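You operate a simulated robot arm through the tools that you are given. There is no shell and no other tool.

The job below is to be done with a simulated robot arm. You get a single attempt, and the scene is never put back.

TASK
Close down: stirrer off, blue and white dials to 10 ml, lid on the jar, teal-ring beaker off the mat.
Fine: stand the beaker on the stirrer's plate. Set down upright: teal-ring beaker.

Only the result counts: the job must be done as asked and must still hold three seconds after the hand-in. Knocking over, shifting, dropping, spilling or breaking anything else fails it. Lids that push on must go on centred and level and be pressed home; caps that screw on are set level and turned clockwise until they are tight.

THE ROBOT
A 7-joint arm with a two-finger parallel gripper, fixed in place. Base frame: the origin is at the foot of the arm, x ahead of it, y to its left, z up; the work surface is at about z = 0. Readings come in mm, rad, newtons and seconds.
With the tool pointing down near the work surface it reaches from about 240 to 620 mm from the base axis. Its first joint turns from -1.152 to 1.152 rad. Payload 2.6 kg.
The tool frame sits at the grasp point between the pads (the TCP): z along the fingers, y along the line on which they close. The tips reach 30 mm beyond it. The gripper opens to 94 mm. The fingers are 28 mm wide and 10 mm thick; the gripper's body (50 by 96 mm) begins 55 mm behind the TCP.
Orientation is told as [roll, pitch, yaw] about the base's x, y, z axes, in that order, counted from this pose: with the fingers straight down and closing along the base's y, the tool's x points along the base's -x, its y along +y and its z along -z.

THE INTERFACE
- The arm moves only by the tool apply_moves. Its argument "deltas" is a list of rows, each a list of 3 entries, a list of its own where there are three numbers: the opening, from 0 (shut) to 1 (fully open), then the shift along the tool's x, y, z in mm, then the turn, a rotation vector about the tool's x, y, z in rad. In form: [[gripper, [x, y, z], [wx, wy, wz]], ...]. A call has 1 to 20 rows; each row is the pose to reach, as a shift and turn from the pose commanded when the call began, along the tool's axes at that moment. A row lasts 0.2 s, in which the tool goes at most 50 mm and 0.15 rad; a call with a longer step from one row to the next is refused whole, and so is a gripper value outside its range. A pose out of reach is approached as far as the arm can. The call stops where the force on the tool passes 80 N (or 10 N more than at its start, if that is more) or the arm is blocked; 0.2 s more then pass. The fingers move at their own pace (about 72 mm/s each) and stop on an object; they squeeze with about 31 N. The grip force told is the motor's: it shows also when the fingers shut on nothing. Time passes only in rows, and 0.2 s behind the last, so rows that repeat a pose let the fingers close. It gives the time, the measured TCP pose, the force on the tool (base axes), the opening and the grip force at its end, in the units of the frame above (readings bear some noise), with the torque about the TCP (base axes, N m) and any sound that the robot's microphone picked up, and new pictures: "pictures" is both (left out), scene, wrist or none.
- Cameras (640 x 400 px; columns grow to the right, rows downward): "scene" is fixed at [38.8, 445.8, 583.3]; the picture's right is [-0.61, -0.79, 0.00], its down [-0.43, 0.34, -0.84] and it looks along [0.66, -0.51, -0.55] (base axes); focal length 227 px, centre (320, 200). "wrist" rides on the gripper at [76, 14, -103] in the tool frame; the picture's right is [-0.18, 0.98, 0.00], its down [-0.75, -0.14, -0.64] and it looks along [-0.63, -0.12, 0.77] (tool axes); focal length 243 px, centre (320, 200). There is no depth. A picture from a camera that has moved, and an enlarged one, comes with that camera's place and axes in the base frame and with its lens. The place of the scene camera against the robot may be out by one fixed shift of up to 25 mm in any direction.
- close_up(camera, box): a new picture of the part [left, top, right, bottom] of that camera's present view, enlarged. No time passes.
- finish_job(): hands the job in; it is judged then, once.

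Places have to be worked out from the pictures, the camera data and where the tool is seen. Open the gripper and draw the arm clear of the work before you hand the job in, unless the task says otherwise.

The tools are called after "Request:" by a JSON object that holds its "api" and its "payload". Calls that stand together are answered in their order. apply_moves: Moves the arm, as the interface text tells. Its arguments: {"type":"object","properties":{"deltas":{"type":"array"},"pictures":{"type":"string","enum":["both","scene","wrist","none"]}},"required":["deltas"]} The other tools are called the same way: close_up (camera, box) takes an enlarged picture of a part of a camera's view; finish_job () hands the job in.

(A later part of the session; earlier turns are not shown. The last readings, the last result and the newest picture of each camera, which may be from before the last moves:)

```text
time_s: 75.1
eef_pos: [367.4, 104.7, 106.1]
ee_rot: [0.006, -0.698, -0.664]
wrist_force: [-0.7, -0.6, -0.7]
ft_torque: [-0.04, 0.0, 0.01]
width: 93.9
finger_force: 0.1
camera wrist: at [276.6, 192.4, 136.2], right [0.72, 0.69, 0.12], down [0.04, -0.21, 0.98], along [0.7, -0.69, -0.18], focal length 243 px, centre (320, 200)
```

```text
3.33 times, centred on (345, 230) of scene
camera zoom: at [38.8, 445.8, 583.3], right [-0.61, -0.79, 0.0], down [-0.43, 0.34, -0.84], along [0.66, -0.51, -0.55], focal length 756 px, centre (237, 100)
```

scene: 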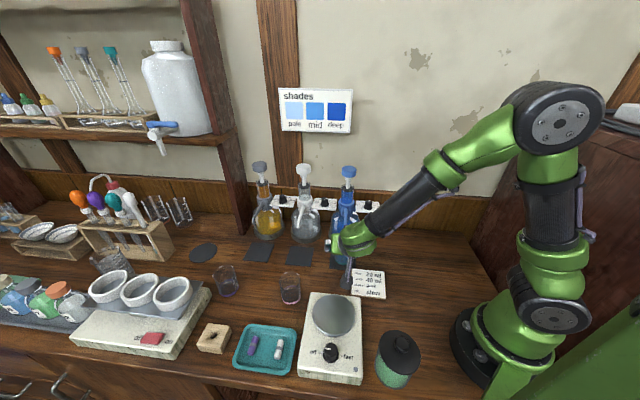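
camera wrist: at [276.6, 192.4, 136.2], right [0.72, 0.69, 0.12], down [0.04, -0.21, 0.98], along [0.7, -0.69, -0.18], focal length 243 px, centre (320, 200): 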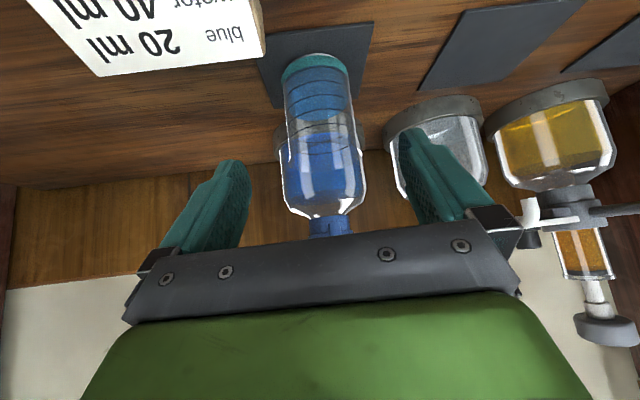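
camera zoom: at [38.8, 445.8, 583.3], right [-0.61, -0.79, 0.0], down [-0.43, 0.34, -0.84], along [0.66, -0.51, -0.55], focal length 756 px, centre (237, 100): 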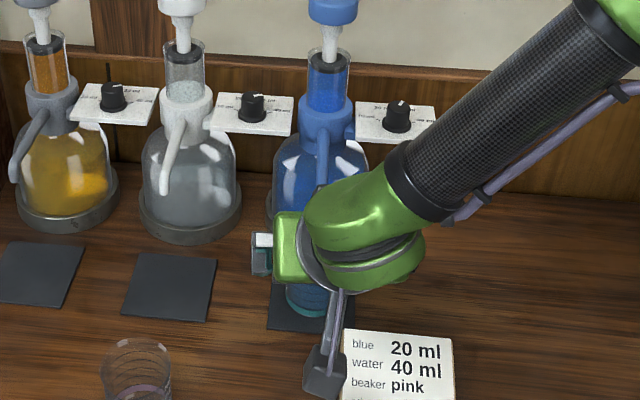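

Beaker axis lines up with the finger midline. I advance 78 mm along the finger axis so that the pads straddle the beaker at z ≈ 45.

Request:
{"api": "apply_moves", "payload": {"deltas": [[1, [0.6, 0, 18], [0, 0, 0]], [1, [1.2, 0.1, 36], [0, 0, 0]], [1, [1.8, 0.2, 54], [0, 0, 0]], [1, [2.4, 0.3, 68], [0, 0, 0]], [1, [2.4, 0.3, 78], [0, 0, 0]], [1, [2.4, 0.3, 78], [0, 0, 0]]], "pictures": "both"}}

Request:
{"api": "close_up", "payload": {"camera": "wrist", "box": [200, 80, 440, 230]}}

Request:
{"api": "close_up", "payload": {"camera": "scene", "box": [290, 170, 400, 290]}}

```text
time_s: 76.5
eef_pos: [403.0, 76.6, 44.2]
ee_rot: [0.004, -0.699, -0.665]
wrist_force: [-0.5, -0.2, -0.6]
ft_torque: [-0.01, 0.0, 0.01]
width: 93.8
finger_force: 0.2
camera wrist: at [313.1, 163.5, 74.3], right [0.71, 0.69, 0.12], down [0.04, -0.21, 0.98], along [0.7, -0.69, -0.18], focal length 243 px, centre (320, 200)
```

scene: 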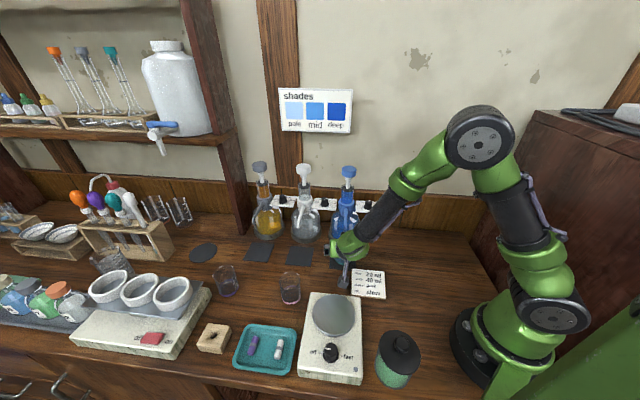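
wrist: 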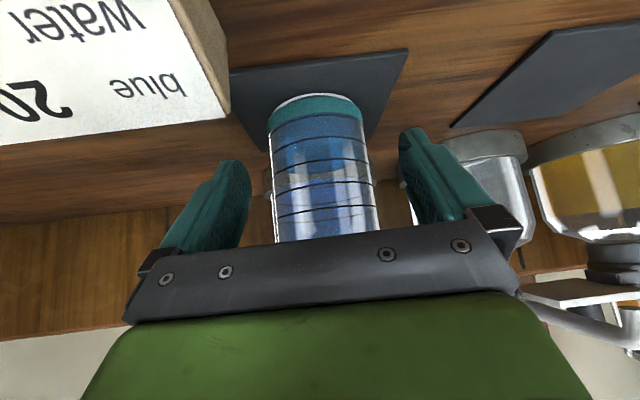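

```text
2.67 times, centred on (320, 155) of wrist
camera zoom: at [313.1, 163.5, 74.3], right [0.71, 0.69, 0.12], down [0.04, -0.21, 0.98], along [0.7, -0.69, -0.18], focal length 647 px, centre (320, 320)
```

zoom: 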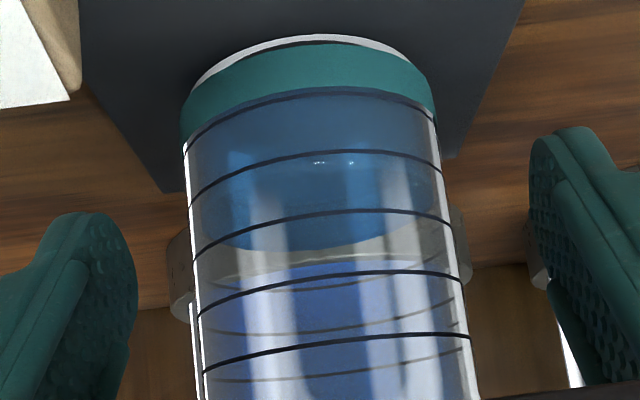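

```text
3.33 times, centred on (345, 230) of scene
camera zoom: at [38.8, 445.8, 583.3], right [-0.61, -0.79, 0.0], down [-0.43, 0.34, -0.84], along [0.66, -0.51, -0.55], focal length 756 px, centre (237, 100)
```

zoom: 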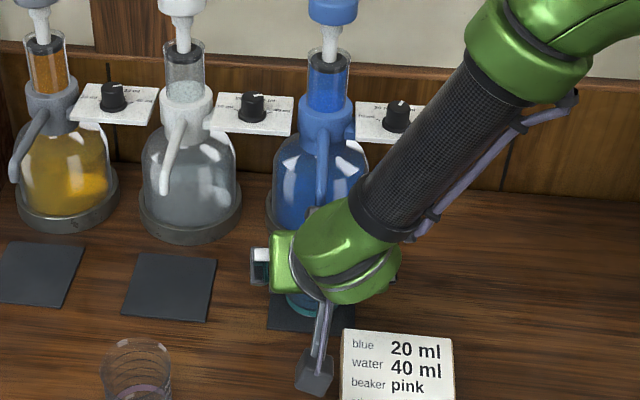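

The fingers straddle the beaker; its axis is ~1 mm to +y of the midline. I correct that and close gently.

Request:
{"api": "apply_moves", "payload": {"deltas": [[0.9, [0, 1, 0], [0, 0, 0]], [0.8, [0, 1, 0], [0, 0, 0]], [0.7, [0, 1, 0], [0, 0, 0]], [0.64, [0, 1, 0], [0, 0, 0]], [0.6, [0, 1, 0], [0, 0, 0]], [0.56, [0, 1, 0], [0, 0, 0]], [0.5, [0, 1, 0], [0, 0, 0]], [0.3, [0, 1, 0], [0, 0, 0]], [0, [0, 1, 0], [0, 0, 0]], [0, [0, 1, 0], [0, 0, 0]]], "pictures": "both"}}

Request:
{"api": "close_up", "payload": {"camera": "wrist", "box": [200, 80, 440, 230]}}

```text
time_s: 78.7
eef_pos: [402.9, 76.5, 44.1]
ee_rot: [0.004, -0.7, -0.665]
wrist_force: [-1.2, 0.6, 1.1]
ft_torque: [-0.02, 0.09, 0.0]
width: 55.0
finger_force: 30.8
camera wrist: at [313.3, 164.7, 74.3], right [0.72, 0.69, 0.12], down [0.04, -0.21, 0.98], along [0.7, -0.69, -0.18], focal length 243 px, centre (320, 200)
```

scene: 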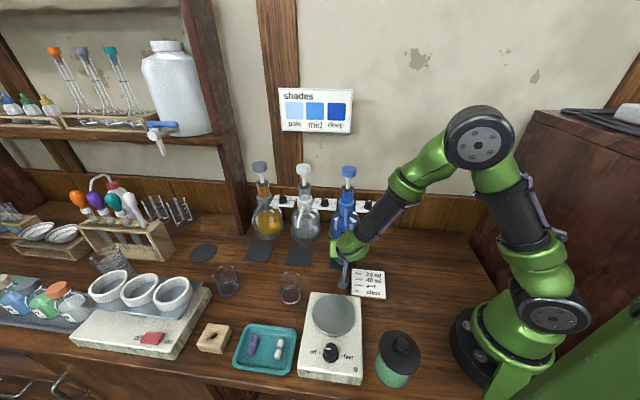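
wrist: 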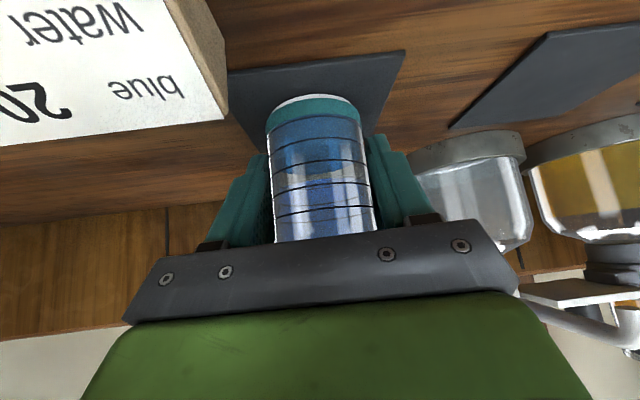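

```text
2.67 times, centred on (320, 155) of wrist
camera zoom: at [313.3, 164.7, 74.3], right [0.72, 0.69, 0.12], down [0.04, -0.21, 0.98], along [0.7, -0.69, -0.18], focal length 647 px, centre (320, 320)
```

zoom: 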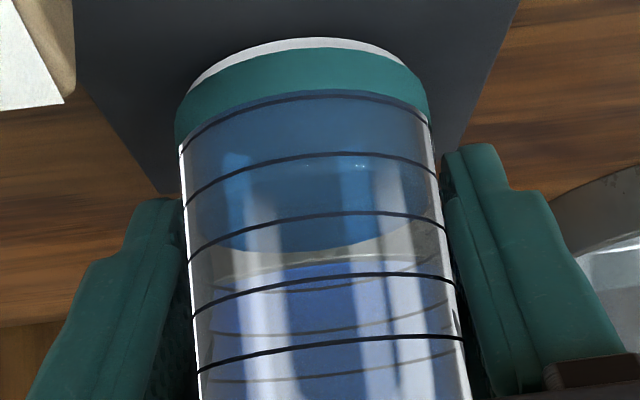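

The beaker is held (55 mm). I lift it straight up 18 mm, slowly, staying under the spout.

Request:
{"api": "apply_moves", "payload": {"deltas": [[0, [-1.3, 0, -1.5], [0, 0, 0]], [0, [-3.2, 0, -3.8], [0, 0, 0]], [0, [-5.8, 0, -6.9], [0, 0, 0]], [0, [-8.4, 0, -9.9], [0, 0, 0]], [0, [-10.6, 0, -12.6], [0, 0, 0]], [0, [-11.6, 0, -13.8], [0, 0, 0]], [0, [-11.6, 0, -13.8], [0, 0, 0]]], "pictures": "both"}}

Request:
{"api": "close_up", "payload": {"camera": "wrist", "box": [200, 80, 440, 230]}}

```text
time_s: 80.3
eef_pos: [403.8, 76.9, 63.3]
ee_rot: [0.006, -0.7, -0.666]
wrist_force: [0.6, -0.6, -1.5]
ft_torque: [0.01, 0.01, 0.01]
width: 55.1
finger_force: 31.6
camera wrist: at [314.3, 164.1, 93.4], right [0.72, 0.69, 0.12], down [0.04, -0.21, 0.98], along [0.7, -0.69, -0.18], focal length 243 px, centre (320, 200)
```

scene: 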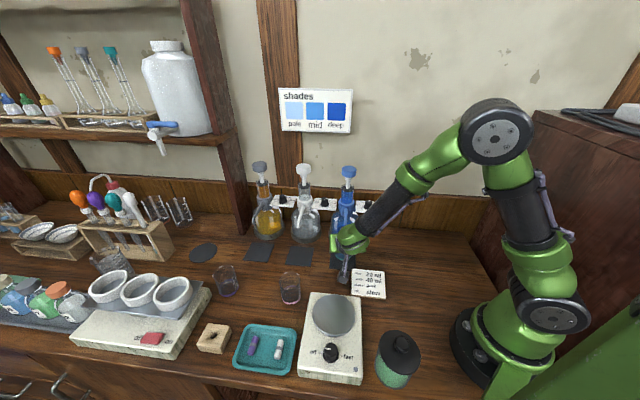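
wrist: 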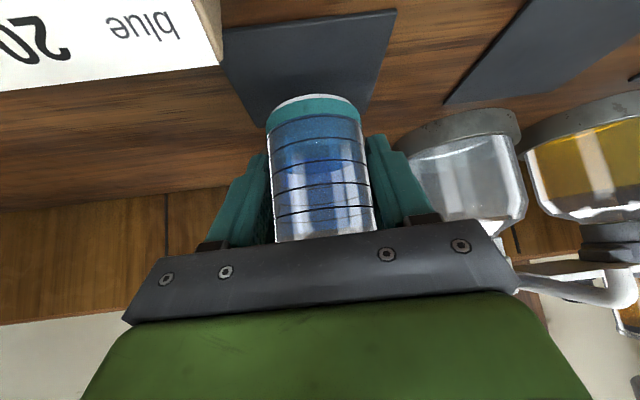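

```text
2.67 times, centred on (320, 155) of wrist
camera zoom: at [314.3, 164.1, 93.4], right [0.72, 0.69, 0.12], down [0.04, -0.21, 0.98], along [0.7, -0.69, -0.18], focal length 647 px, centre (320, 320)
```

zoom: 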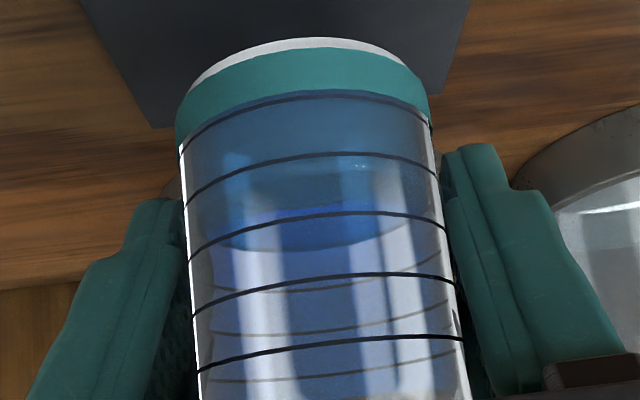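

The beaker came up cleanly without slipping. I draw it back from under the spout, raise it, and carry it smoothly to above the stirrer plate.

Request:
{"api": "apply_moves", "payload": {"deltas": [[0, [5.9, 0, -6.9], [0, 0, 0]], [0, [17.7, 0, -20.8], [0, 0, 0]], [0, [29.6, 0.1, -34.7], [0, 0, 0]], [0, [39.4, 0.1, -46.2], [0, 0, 0]], [0, [38.3, 0.4, -67.1], [0, 0, 0]], [0, [37.1, 0.65, -88], [0, 0, 0]], [0, [36, 0.9, -109], [0, 0, 0]], [0, [34.8, 1.2, -129.9], [0, 0, 0]], [0, [49.8, 8.8, -143.4], [0, 0, 0]], [0, [64.9, 16.4, -156.8], [0, 0, 0]], [0, [79.9, 24, -170.3], [0, 0, 0]], [0, [95, 31.6, -183.7], [0, 0, 0]], [0, [106, 37, -193.5], [0, 0, 0]], [0, [110, 39.2, -197.2], [0, 0, 0]], [0, [110, 39.2, -197.2], [0, 0, 0]]], "pictures": "both"}}

Request:
{"api": "close_up", "payload": {"camera": "wrist", "box": [200, 40, 440, 230]}}

Request:
{"api": "close_up", "payload": {"camera": "scene", "box": [270, 220, 420, 390]}}

```text
time_s: 83.5
eef_pos: [260.5, 238.7, 143.2]
ee_rot: [0.008, -0.7, -0.665]
wrist_force: [0.0, -0.5, -0.7]
ft_torque: [0.0, -0.02, -0.04]
width: 55.2
finger_force: 30.7
camera wrist: at [171.4, 325.6, 173.1], right [0.72, 0.69, 0.12], down [0.04, -0.21, 0.98], along [0.7, -0.69, -0.18], focal length 243 px, centre (320, 200)
```

scene: 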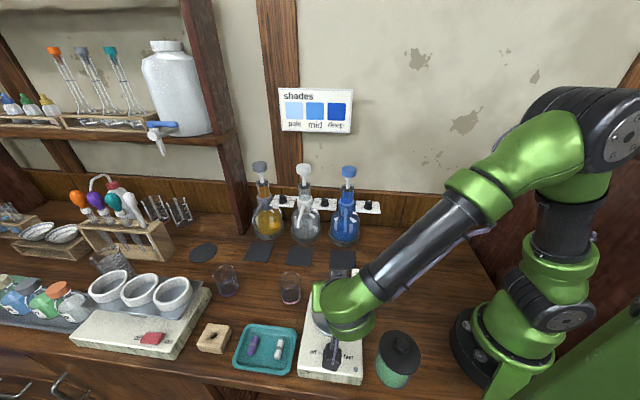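
wrist: 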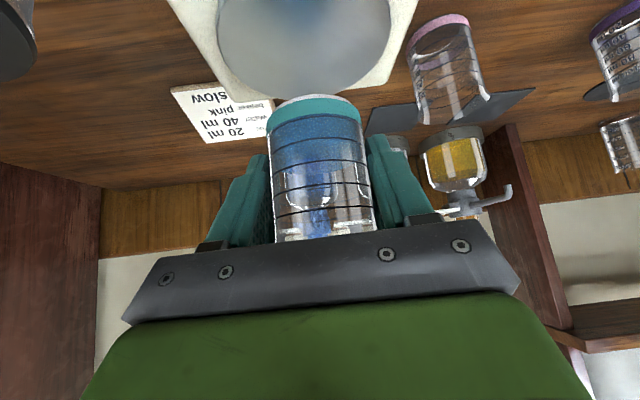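

```text
2.11 times, centred on (320, 135) of wrist
camera zoom: at [171.4, 325.6, 173.1], right [0.72, 0.69, 0.12], down [0.04, -0.21, 0.98], along [0.7, -0.69, -0.18], focal length 511 px, centre (320, 337)
```

zoom: 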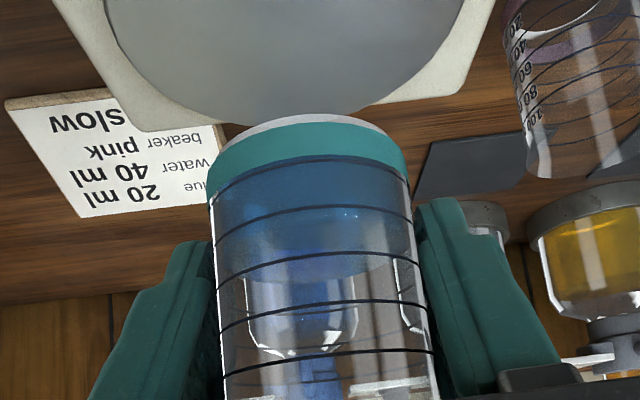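

```text
2.35 times, centred on (345, 305) of scene
camera zoom: at [38.8, 445.8, 583.3], right [-0.61, -0.79, 0.0], down [-0.43, 0.34, -0.84], along [0.66, -0.51, -0.55], focal length 534 px, centre (261, -47)
```

zoom: 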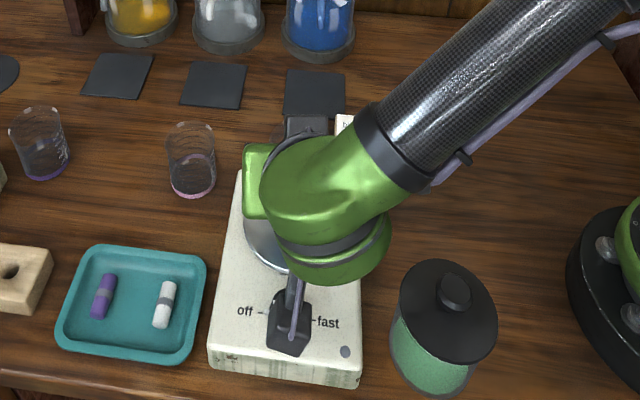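

The beaker is above the plate centre (≈ (261.5, 238)). I lower it vertically to about 6 mm above the plate.

Request:
{"api": "apply_moves", "payload": {"deltas": [[0, [6, 0, 7.5], [0, 0, 0]], [0, [12, 0, 15], [0, 0, 0]], [0, [18, 0, 22.5], [0, 0, 0]], [0, [22.5, -0.1, 28.5], [0, 0, 0]], [0, [24.7, -0.2, 31.5], [0, 0, 0]], [0, [24.7, -0.2, 31.5], [0, 0, 0]]], "pictures": "both"}}

Request:
{"api": "close_up", "payload": {"camera": "wrist", "box": [200, 40, 440, 230]}}

Request:
{"api": "close_up", "payload": {"camera": "scene", "box": [280, 250, 400, 390]}}

```text
time_s: 84.9
eef_pos: [262.5, 236.7, 102.5]
ee_rot: [0.005, -0.701, -0.665]
wrist_force: [-0.1, -1.0, -0.6]
ft_torque: [-0.02, 0.01, -0.01]
width: 55.2
finger_force: 30.9
camera wrist: at [172.9, 324.1, 132.5], right [0.71, 0.69, 0.12], down [0.04, -0.21, 0.98], along [0.7, -0.69, -0.18], focal length 243 px, centre (320, 200)
```

scene: 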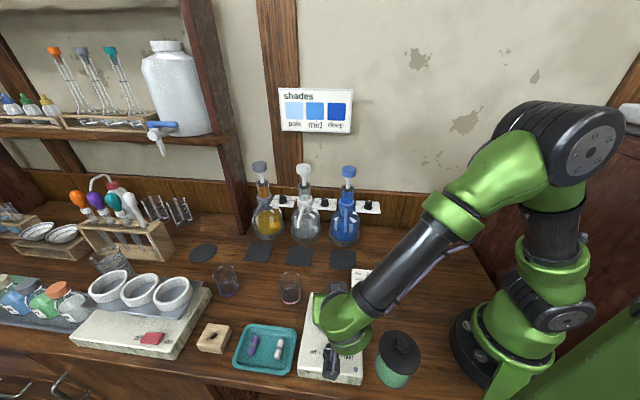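
wrist: 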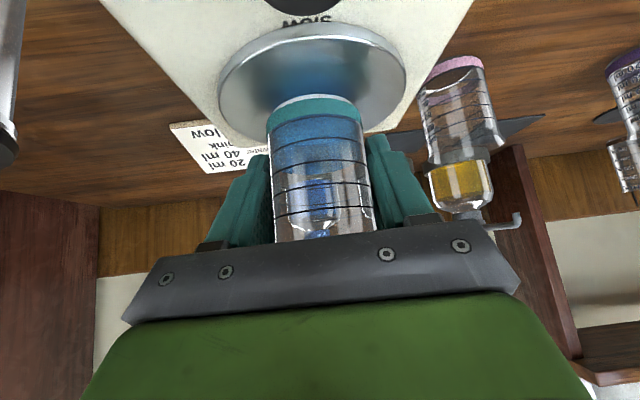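

```text
2.11 times, centred on (320, 135) of wrist
camera zoom: at [172.9, 324.1, 132.5], right [0.71, 0.69, 0.12], down [0.04, -0.21, 0.98], along [0.7, -0.69, -0.18], focal length 511 px, centre (320, 337)
```

zoom: 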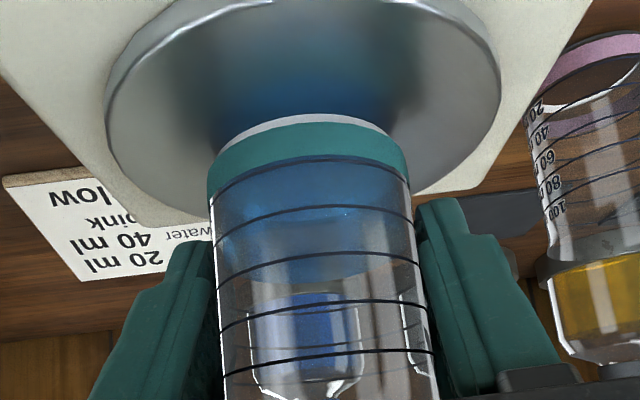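

```text
2.86 times, centred on (340, 320) of scene
camera zoom: at [38.8, 445.8, 583.3], right [-0.61, -0.79, 0.0], down [-0.43, 0.34, -0.84], along [0.66, -0.51, -0.55], focal length 648 px, centre (263, -143)
```

zoom: 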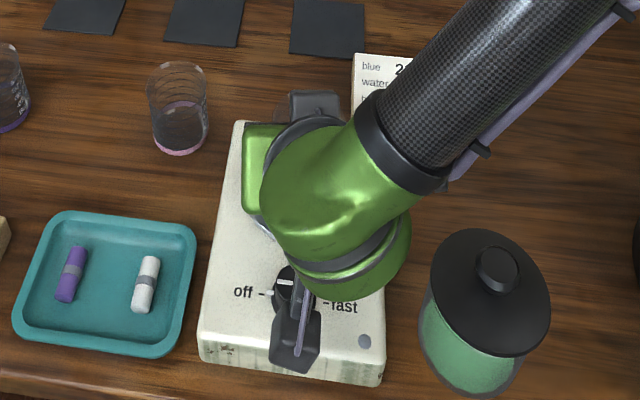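

Plate and beaker base are roughly concentric (beaker ~5 mm toward the far side). I shift back ~4 mm and lower in small steps, watching for contact.

Request:
{"api": "apply_moves", "payload": {"deltas": [[0, [1.7, 0, -1.4], [0, 0, 0]], [0, [3.4, 0, -2.9], [0, 0, 0]], [0, [4.4, 0, -1.7], [0, 0, 0]], [0, [5.3, 0, -0.6], [0, 0, 0]], [0, [5.3, 0, -0.6], [0, 0, 0]]], "pictures": "none"}}

Request:
{"api": "apply_moves", "payload": {"deltas": [[0, [0.4, 0, 0.46], [0, 0, 0]], [0, [0.8, 0, 0.92], [0, 0, 0]], [0, [1.2, 0, 1.38], [0, 0, 0]], [0, [1.2, 0, 1.38], [0, 0, 0]]], "pictures": "wrist"}}

Request:
{"api": "close_up", "payload": {"camera": "wrist", "box": [200, 40, 440, 190]}}

```text
time_s: 86.1
eef_pos: [258.3, 239.5, 99.3]
ee_rot: [0.006, -0.699, -0.665]
wrist_force: [0.5, 1.8, 1.5]
ft_torque: [-0.02, -0.01, -0.03]
width: 55.0
finger_force: 30.9
```

```text
time_s: 87.1
eef_pos: [259.3, 240.0, 99.9]
ee_rot: [0.008, -0.701, -0.668]
wrist_force: [-1.7, -1.8, 22.8]
ft_torque: [-0.17, 0.05, -0.15]
width: 55.0
finger_force: 30.7
camera wrist: at [169.8, 327.9, 129.3], right [0.72, 0.69, 0.12], down [0.04, -0.22, 0.98], along [0.7, -0.69, -0.18], focal length 243 px, centre (320, 200)
```

wrist: 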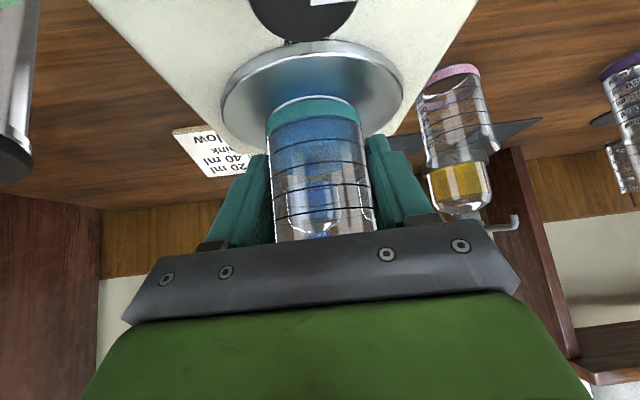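

```text
2.67 times, centred on (320, 115) of wrist
camera zoom: at [169.8, 327.9, 129.3], right [0.72, 0.69, 0.12], down [0.04, -0.22, 0.98], along [0.7, -0.69, -0.18], focal length 647 px, centre (320, 427)
```

zoom: 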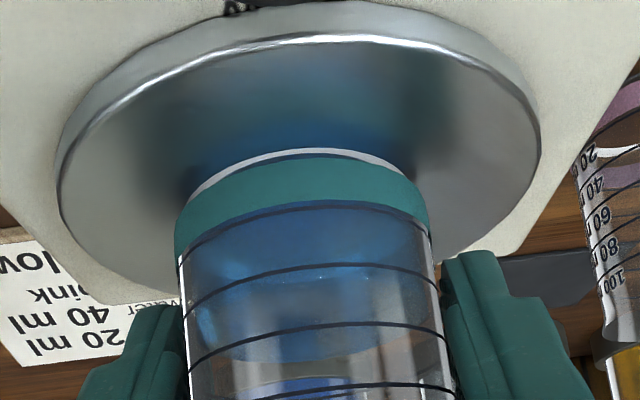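

Contact at 23 N: the beaker stands on the plate, about 5 mm from its centre. I relax the downward push and open the fingers slowly.

Request:
{"api": "apply_moves", "payload": {"deltas": [[0, [-0.2, 0, -0.25], [0, 0, 0]], [0, [-0.3, 0, -0.35], [0, 0, 0]], [0, [-0.3, 0, -0.35], [0, 0, 0]]], "pictures": "none"}}

```text
time_s: 87.9
eef_pos: [259.1, 239.9, 99.2]
ee_rot: [0.006, -0.7, -0.664]
wrist_force: [1.7, 2.6, 16.5]
ft_torque: [-0.26, -0.16, 0.08]
width: 54.7
finger_force: 31.0
```

Request:
{"api": "apply_moves", "payload": {"deltas": [[0, [-0.25, 0, -0.3], [0, 0, 0]], [0.6, [-0.25, 0, -0.3], [0, 0, 0]], [0.68, [-0.25, 0, -0.3], [0, 0, 0]], [0.8, [-0.25, 0, -0.3], [0, 0, 0]], [0.95, [-0.25, 0, -0.3], [0, 0, 0]], [0.95, [-0.25, 0, -0.3], [0, 0, 0]]], "pictures": "both"}}

Request:
{"api": "close_up", "payload": {"camera": "wrist", "box": [200, 40, 440, 190]}}

```text
time_s: 89.3
eef_pos: [258.3, 239.1, 98.7]
ee_rot: [0.006, -0.7, -0.664]
wrist_force: [-0.4, 0.0, -0.5]
ft_torque: [-0.05, 0.01, 0.02]
width: 89.5
finger_force: 0.0
camera wrist: at [169.0, 326.9, 129.0], right [0.72, 0.69, 0.12], down [0.04, -0.21, 0.98], along [0.7, -0.69, -0.18], focal length 243 px, centre (320, 200)
```

scene: 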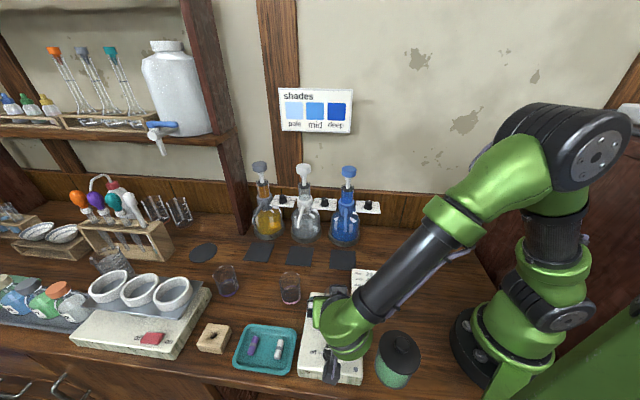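
wrist: 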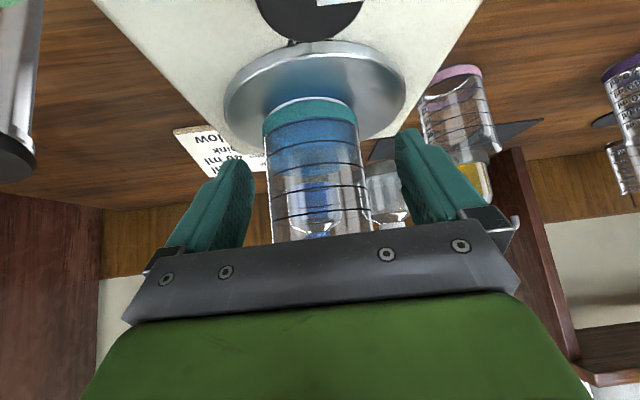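

```text
2.67 times, centred on (320, 115) of wrist
camera zoom: at [169.0, 326.9, 129.0], right [0.72, 0.69, 0.12], down [0.04, -0.21, 0.98], along [0.7, -0.69, -0.18], focal length 647 px, centre (320, 427)
```

zoom: 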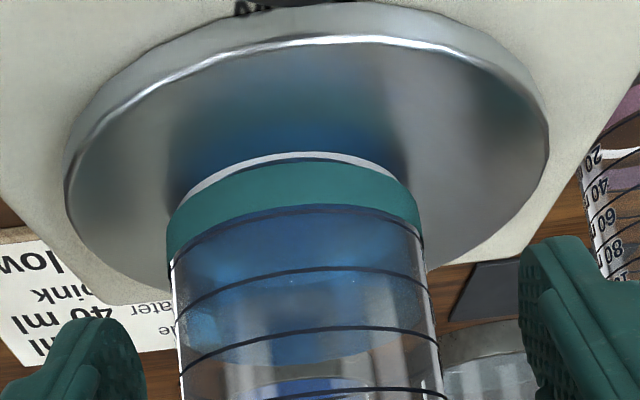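

The beaker stands upright on the plate. I withdraw straight back along the finger axis.

Request:
{"api": "apply_moves", "payload": {"deltas": [[0.95, [0, 0, -15], [0, 0, 0]], [0.95, [0, 0, -40], [0, 0, 0]], [0.95, [0, 0, -70], [0, 0, 0]], [0.95, [0, 0, -100], [0, 0, 0]], [0.95, [0, 0, -100], [0, 0, 0]]], "pictures": "both"}}

Request:
{"api": "close_up", "payload": {"camera": "scene", "box": [280, 240, 400, 390]}}

```text
time_s: 90.5
eef_pos: [208.0, 278.0, 174.9]
ee_rot: [0.006, -0.7, -0.665]
wrist_force: [-0.4, -0.1, -1.0]
ft_torque: [0.0, 0.0, -0.01]
width: 89.3
finger_force: 0.0
camera wrist: at [119.0, 365.1, 205.0], right [0.71, 0.69, 0.12], down [0.04, -0.21, 0.98], along [0.7, -0.69, -0.18], focal length 243 px, centre (320, 200)
```

scene: 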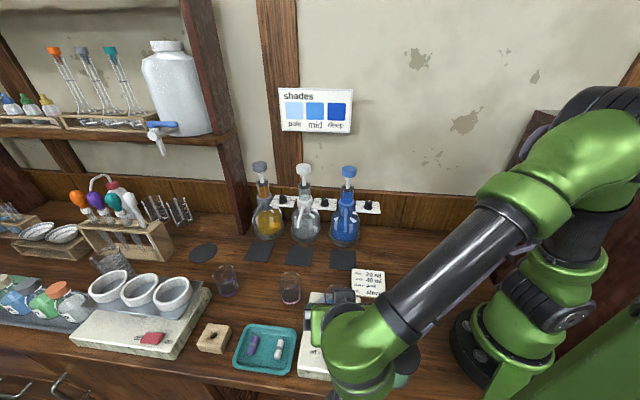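
wrist: 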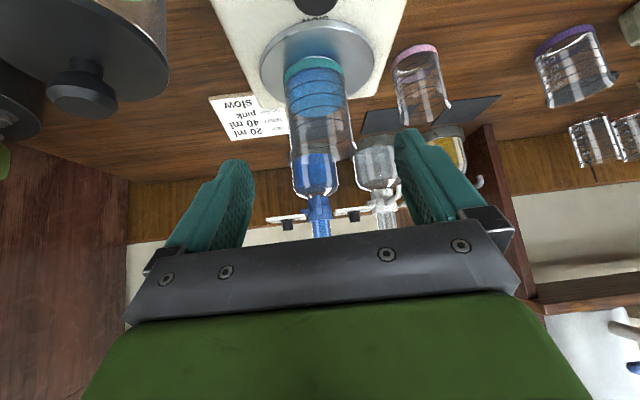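

```text
2.67 times, centred on (340, 315) of scene
camera zoom: at [38.8, 445.8, 583.3], right [-0.61, -0.79, 0.0], down [-0.43, 0.34, -0.84], along [0.66, -0.51, -0.55], focal length 605 px, centre (267, -107)
```

zoom: 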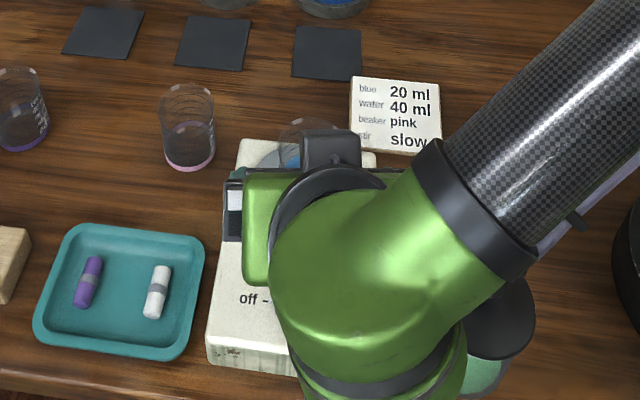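

The beaker is standing on the plate and the arm is clear. Now the dials: plunger heads are too close for a vertical gripper, so I'll work the dials with the fingers tilted in from the front. I rise and travel there for a close look.

Request:
{"api": "apply_moves", "payload": {"deltas": [[0.9, [-16, 0, -19], [0, 0, 0]], [0.8, [-32, 0, -38], [0, 0, 0]], [0.7, [-48, 0, -57], [0, 0, 0]], [0.6, [-77, 3, -31], [0, 0, 0]], [0.5, [-106, 6, -5], [0, 0, 0]], [0.5, [-135, 9, 21], [0, 0, 0]], [0.5, [-164, 12, 47], [0, 0, 0]], [0.5, [-193, 15, 73], [0, 0, 0]], [0.5, [-222, 18, 99], [0, 0, 0]], [0.5, [-251, 21, 125], [0, 0, 0]], [0.5, [-280.5, 23.5, 151], [0, 0, 0]], [0.5, [-280.5, 23.5, 151], [0, 0, 0]]], "pictures": "both"}}

Request:
{"api": "close_up", "payload": {"camera": "wrist", "box": [180, 40, 460, 240]}}

Request:
{"api": "close_up", "payload": {"camera": "scene", "box": [270, 240, 430, 390]}}

```text
time_s: 93.1
eef_pos: [468.2, 104.9, 243.8]
ee_rot: [0.005, -0.7, -0.665]
wrist_force: [-0.5, -0.8, 1.1]
ft_torque: [-0.01, -0.03, 0.01]
width: 46.8
finger_force: 0.1
camera wrist: at [378.0, 191.1, 273.0], right [0.71, 0.69, 0.12], down [0.04, -0.21, 0.98], along [0.7, -0.69, -0.18], focal length 243 px, centre (320, 200)
```

scene: 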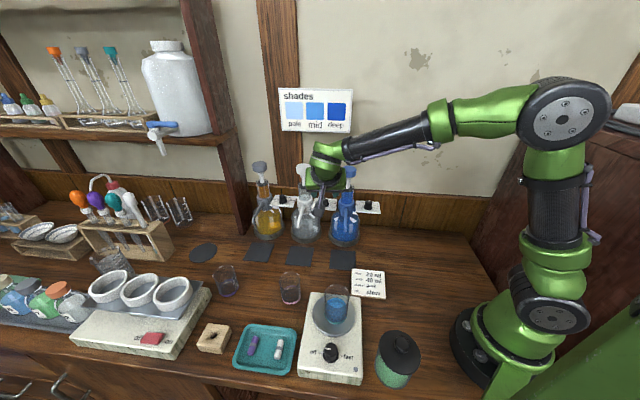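
wrist: 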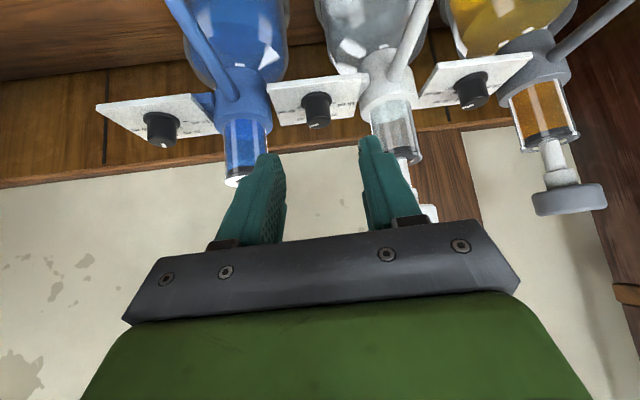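

```text
2.00 times, centred on (320, 140) of wrist
camera zoom: at [378.0, 191.1, 273.0], right [0.71, 0.69, 0.12], down [0.04, -0.21, 0.98], along [0.7, -0.69, -0.18], focal length 485 px, centre (320, 320)
```

zoom: 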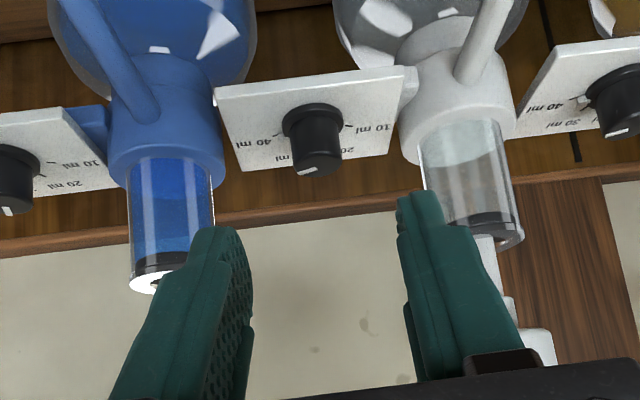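

```text
2.67 times, centred on (350, 315) of scene
camera zoom: at [38.8, 445.8, 583.3], right [-0.61, -0.79, 0.0], down [-0.43, 0.34, -0.84], along [0.66, -0.51, -0.55], focal length 605 px, centre (240, -107)
```

zoom: 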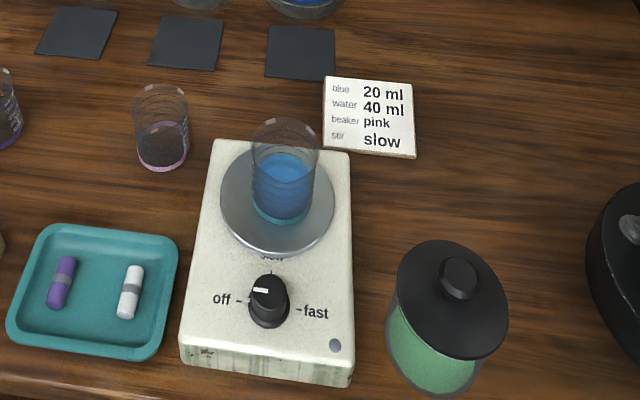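

Beaker upright on the plate, lid on, stirrer off – all good. The white dial triangulates well: axis ≈ (525.3, 54.6), base z ≈ 144, top z ≈ 165; blue dial ≈ (422, −40). I zoom in to read tick angles.

Request:
{"api": "close_up", "payload": {"camera": "wrist", "box": [270, 70, 370, 130]}}

Request:
{"api": "close_up", "payload": {"camera": "wrist", "box": [95, 90, 215, 160]}}

Request:
{"api": "close_up", "payload": {"camera": "scene", "box": [300, 185, 390, 225]}}

```text
6.40 times, centred on (320, 100) of wrist
camera zoom: at [378.0, 191.1, 273.0], right [0.71, 0.69, 0.12], down [0.04, -0.21, 0.98], along [0.7, -0.69, -0.18], focal length 1553 px, centre (320, 840)
```

zoom: 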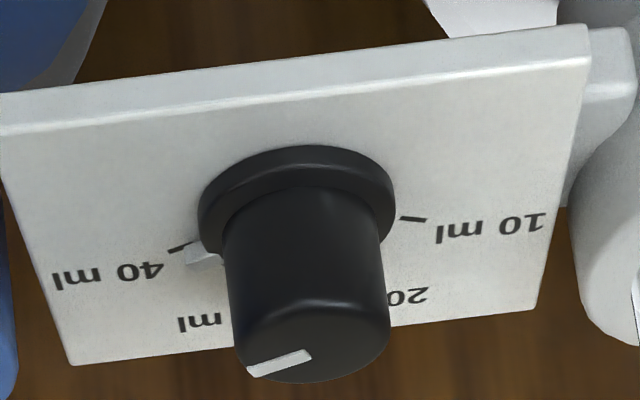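

```text
5.33 times, centred on (155, 125) of wrist
camera zoom: at [378.0, 191.1, 273.0], right [0.71, 0.69, 0.12], down [0.04, -0.21, 0.98], along [0.7, -0.69, -0.18], focal length 1294 px, centre (1200, 600)
```

zoom: 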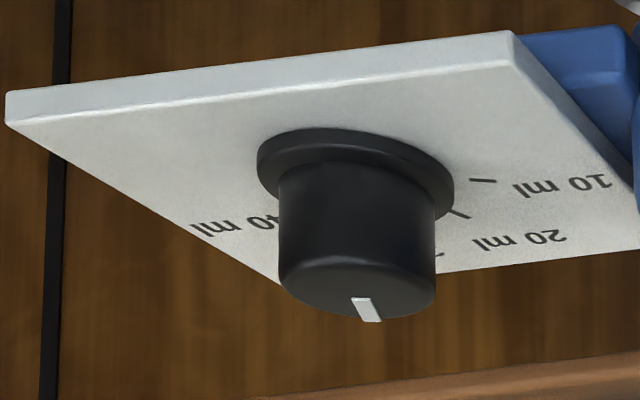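

```text
7.11 times, centred on (345, 205) of scene
camera zoom: at [38.8, 445.8, 583.3], right [-0.61, -0.79, 0.0], down [-0.43, 0.34, -0.84], along [0.66, -0.51, -0.55], focal length 1612 px, centre (142, 164)
```

zoom: 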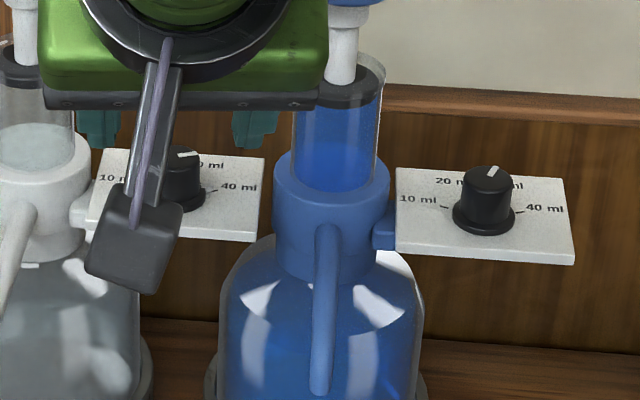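

Tick geometry: the ticks are ±~62° (10/40) and ±~21° (20/30) about the row's inward direction. White is at 40, blue at 30. I tilt a bit more and turn the tool for the first white grip, staying well back.

Request:
{"api": "apply_moves", "payload": {"deltas": [[0.5, [-0.6, 14, 7], [0, -0.07, 0]], [0.5, [-1.2, 28, 14], [0, -0.14, 0]], [0.5, [-1.8, 43.5, 21.9], [0, -0.2, 0]], [0.5, [-1.8, 43.5, 21.9], [0, -0.2, 0]]], "pictures": "none"}}

Request:
{"api": "apply_moves", "payload": {"deltas": [[0.5, [0, 0, 0], [0.104, 0, 0.083]], [0.5, [0, 0, 0], [0.208, 0, 0.166]], [0.5, [0, 0, 0], [0.312, 0, 0.249]], [0.5, [0, 0, 0], [0.416, 0, 0.332]], [0.5, [0, 0, 0], [0.522, 0, 0.415]], [0.5, [0, 0, 0], [0.522, 0, 0.415]]], "pictures": "both"}}

Request:
{"api": "close_up", "payload": {"camera": "wrist", "box": [220, 40, 420, 240]}}

```text
time_s: 94.1
eef_pos: [507.6, 128.7, 228.1]
ee_rot: [0.007, -0.901, -0.667]
wrist_force: [1.0, 1.1, -0.9]
ft_torque: [0.0, 0.0, 0.0]
width: 46.8
finger_force: 0.1
```

```text
time_s: 95.5
eef_pos: [506.7, 129.5, 225.7]
ee_rot: [0.006, -0.898, -1.336]
wrist_force: [1.0, -0.5, 0.4]
ft_torque: [0.02, 0.01, -0.01]
width: 47.0
finger_force: 0.0
camera wrist: at [489.8, 257.6, 230.4], right [0.98, 0.12, 0.15], down [-0.15, 0.0, 0.99], along [0.12, -0.99, 0.02], focal length 243 px, centre (320, 200)
```

scene: 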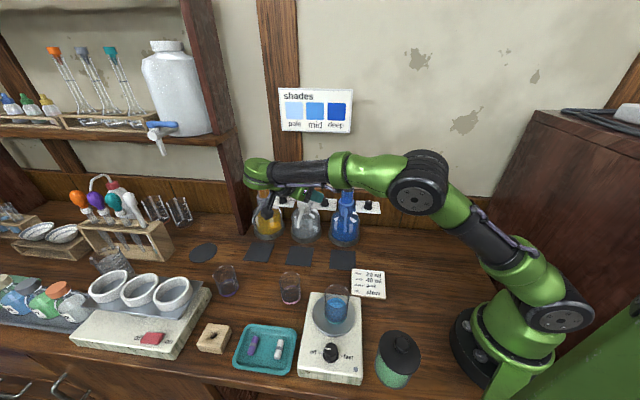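
wrist: 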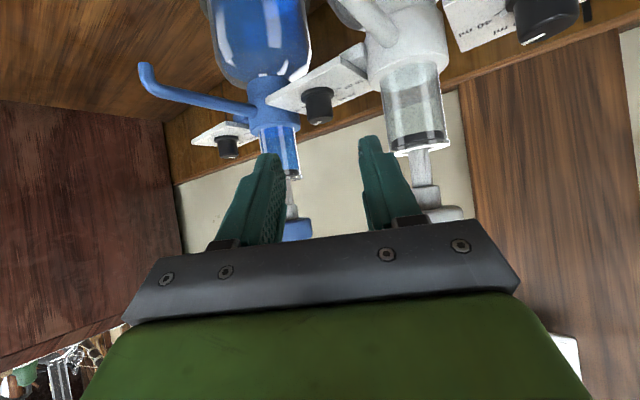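

```text
2.00 times, centred on (320, 140) of wrist
camera zoom: at [489.8, 257.6, 230.4], right [0.98, 0.12, 0.15], down [-0.15, 0.0, 0.99], along [0.12, -0.99, 0.02], focal length 485 px, centre (320, 320)
```

zoom: 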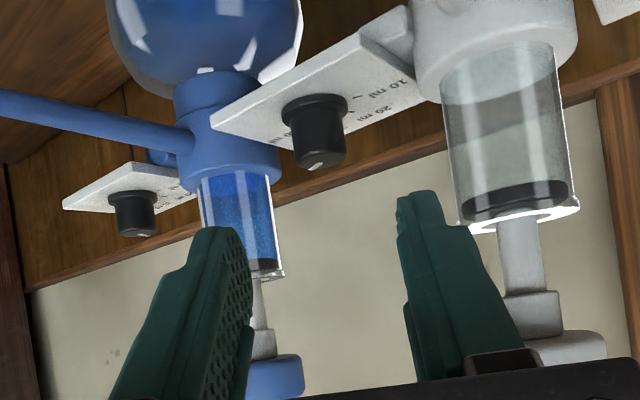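

The knob is laterally centred on the finger midline within ~0.3 mm. I advance 60 mm along the finger axis and re-check.

Request:
{"api": "apply_moves", "payload": {"deltas": [[0.48, [-1, 0, 15], [0, 0, 0]], [0.46, [-2, 0, 30], [0, 0, 0]], [0.46, [-2.3, 0, 45], [0, 0, 0]], [0.46, [-2.3, 0, 60], [0, 0, 0]], [0.46, [-2.3, 0, 60], [0, 0, 0]]], "pictures": "both"}}

Request:
{"api": "close_up", "payload": {"camera": "wrist", "box": [240, 90, 400, 210]}}

Request:
{"api": "close_up", "payload": {"camera": "scene", "box": [230, 150, 380, 250]}}

```text
time_s: 96.7
eef_pos: [518.7, 83.6, 189.1]
ee_rot: [0.005, -0.897, -1.335]
wrist_force: [-0.8, 0.5, -0.5]
ft_torque: [-0.01, 0.02, 0.01]
width: 43.1
finger_force: 0.1
camera wrist: at [502.2, 210.0, 194.6], right [0.98, 0.12, 0.15], down [-0.15, 0.0, 0.99], along [0.12, -0.99, 0.02], focal length 243 px, centre (320, 200)
```

scene: 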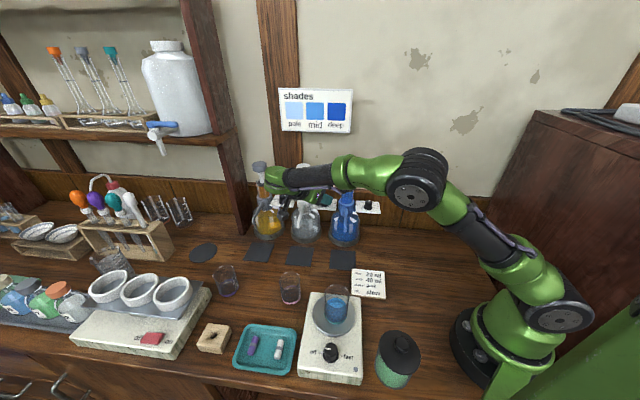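
wrist: 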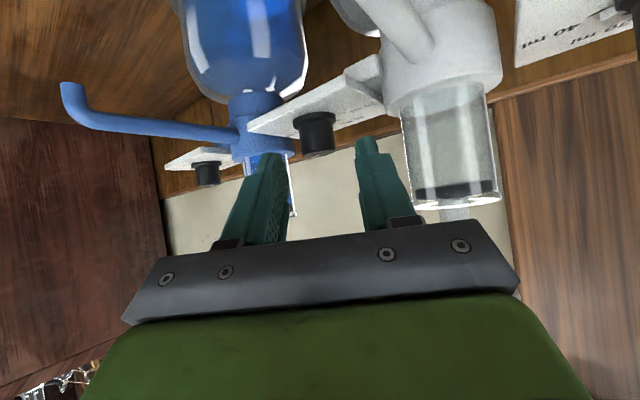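

```text
3.33 times, centred on (320, 150) of wrist
camera zoom: at [502.2, 210.0, 194.6], right [0.98, 0.12, 0.15], down [-0.15, 0.0, 0.99], along [0.12, -0.99, 0.02], focal length 809 px, centre (320, 367)
```

zoom: 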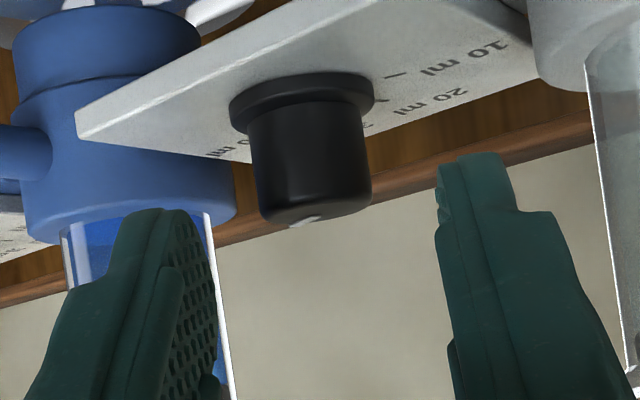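

```text
4.00 times, centred on (305, 200) of scene
camera zoom: at [38.8, 445.8, 583.3], right [-0.61, -0.79, 0.0], down [-0.43, 0.34, -0.84], along [0.66, -0.51, -0.55], focal length 907 px, centre (380, 200)
```

zoom: 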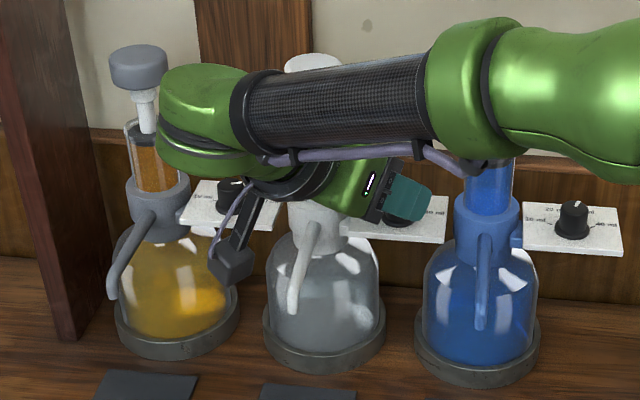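

Lateral offset is −0.75 mm; I correct it and finish the advance so that the pads sit either side of the knob.

Request:
{"api": "apply_moves", "payload": {"deltas": [[0.46, [0.1, -0.4, 6], [0, 0, 0]], [0.46, [0.2, -0.75, 12], [0, 0, 0]], [0.46, [0.3, -0.75, 18.6], [0, 0, 0]], [0.46, [0.3, -0.75, 18.6], [0, 0, 0]]], "pictures": "both"}}

Request:
{"api": "close_up", "payload": {"camera": "wrist", "box": [240, 90, 400, 210]}}

Request:
{"api": "close_up", "payload": {"camera": "scene", "box": [270, 160, 380, 240]}}

```text
time_s: 97.7
eef_pos: [521.3, 69.5, 178.6]
ee_rot: [0.005, -0.9, -1.333]
wrist_force: [-0.3, 0.6, -0.4]
ft_torque: [0.0, 0.01, -0.02]
width: 43.1
finger_force: 0.1
camera wrist: at [504.5, 195.9, 182.9], right [0.98, 0.12, 0.15], down [-0.15, 0.0, 0.99], along [0.12, -0.99, 0.02], focal length 243 px, centre (320, 200)
```

scene: 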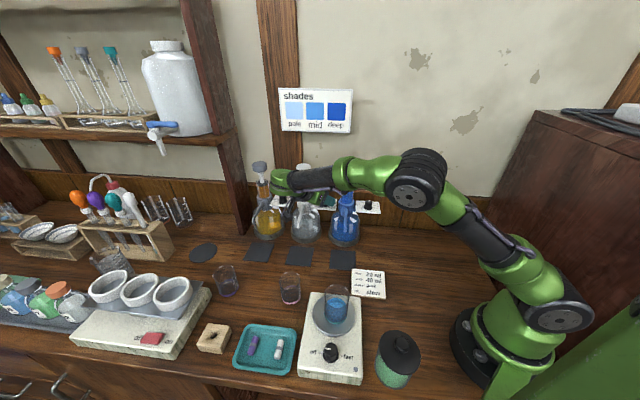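
wrist: 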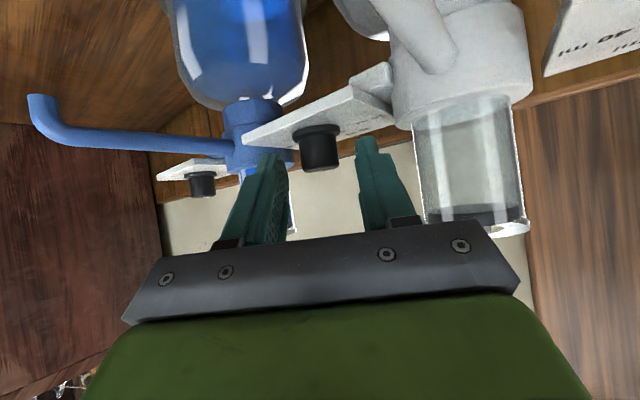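

```text
3.33 times, centred on (320, 150) of wrist
camera zoom: at [504.5, 195.9, 182.9], right [0.98, 0.12, 0.15], down [-0.15, 0.0, 0.99], along [0.12, -0.99, 0.02], focal length 809 px, centre (320, 367)
```

zoom: 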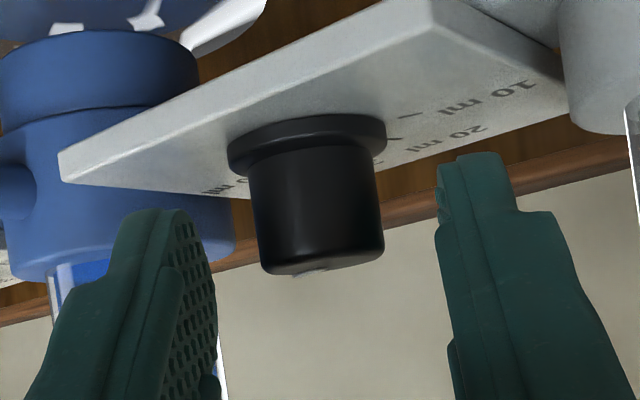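

```text
5.00 times, centred on (325, 200) of scene
camera zoom: at [38.8, 445.8, 583.3], right [-0.61, -0.79, 0.0], down [-0.43, 0.34, -0.84], along [0.66, -0.51, -0.55], focal length 1134 px, centre (295, 200)
```

zoom: 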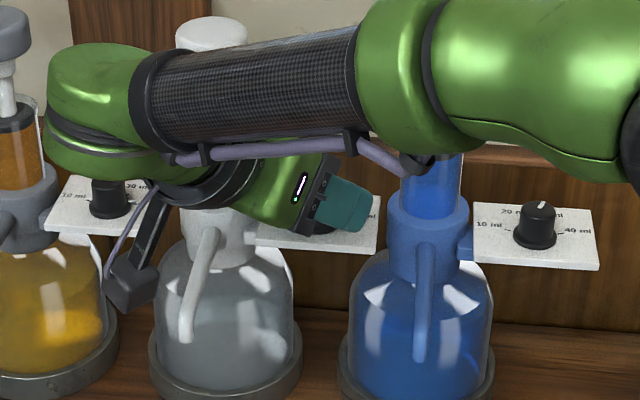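

I nudge +0.5 mm sideways and close gently on the white dial's knob, checking the side force.

Request:
{"api": "apply_moves", "payload": {"deltas": [[0.42, [0, 0.5, 0], [0, 0, 0]], [0.36, [0, 0.5, 0], [0, 0, 0]], [0.31, [0, 0.5, 0], [0, 0, 0]], [0.28, [0, 0.5, 0], [0, 0, 0]], [0.26, [0, 0.5, 0], [0, 0, 0]], [0.24, [0, 0.5, 0], [0, 0, 0]], [0.2, [0, 0.5, 0], [0, 0, 0]], [0, [0, 0.5, 0], [0, 0, 0]], [0, [0, 0.5, 0], [0, 0, 0]]], "pictures": "both"}}

Request:
{"api": "close_up", "payload": {"camera": "wrist", "box": [240, 90, 400, 210]}}

```text
time_s: 99.7
eef_pos: [522.1, 70.1, 178.4]
ee_rot: [0.005, -0.898, -1.332]
wrist_force: [6.2, -0.4, -1.6]
ft_torque: [0.07, 0.47, 0.07]
width: 21.7
finger_force: 44.5
camera wrist: at [504.9, 196.4, 183.0], right [0.98, 0.13, 0.15], down [-0.15, 0.0, 0.99], along [0.12, -0.99, 0.02], focal length 243 px, centre (320, 200)
```

scene: 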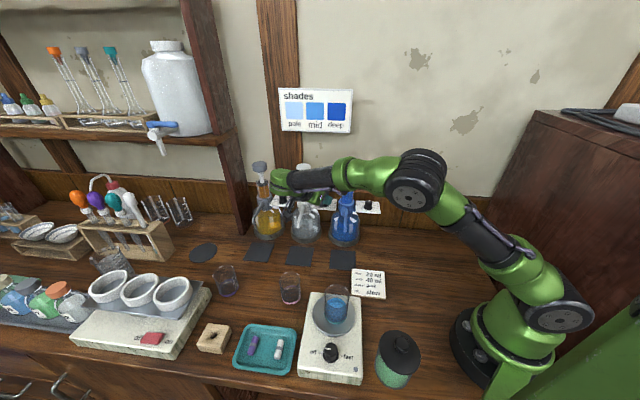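
wrist: 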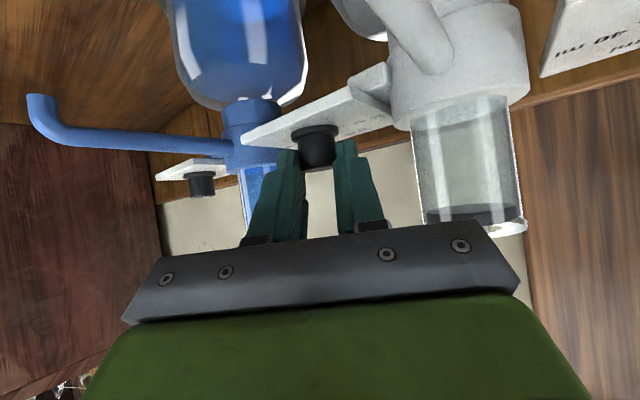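

```text
3.33 times, centred on (320, 150) of wrist
camera zoom: at [504.9, 196.4, 183.0], right [0.98, 0.13, 0.15], down [-0.15, 0.0, 0.99], along [0.12, -0.99, 0.02], focal length 809 px, centre (320, 367)
```

zoom: 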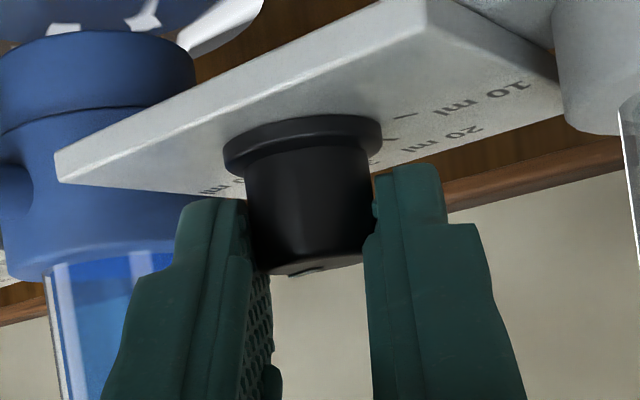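

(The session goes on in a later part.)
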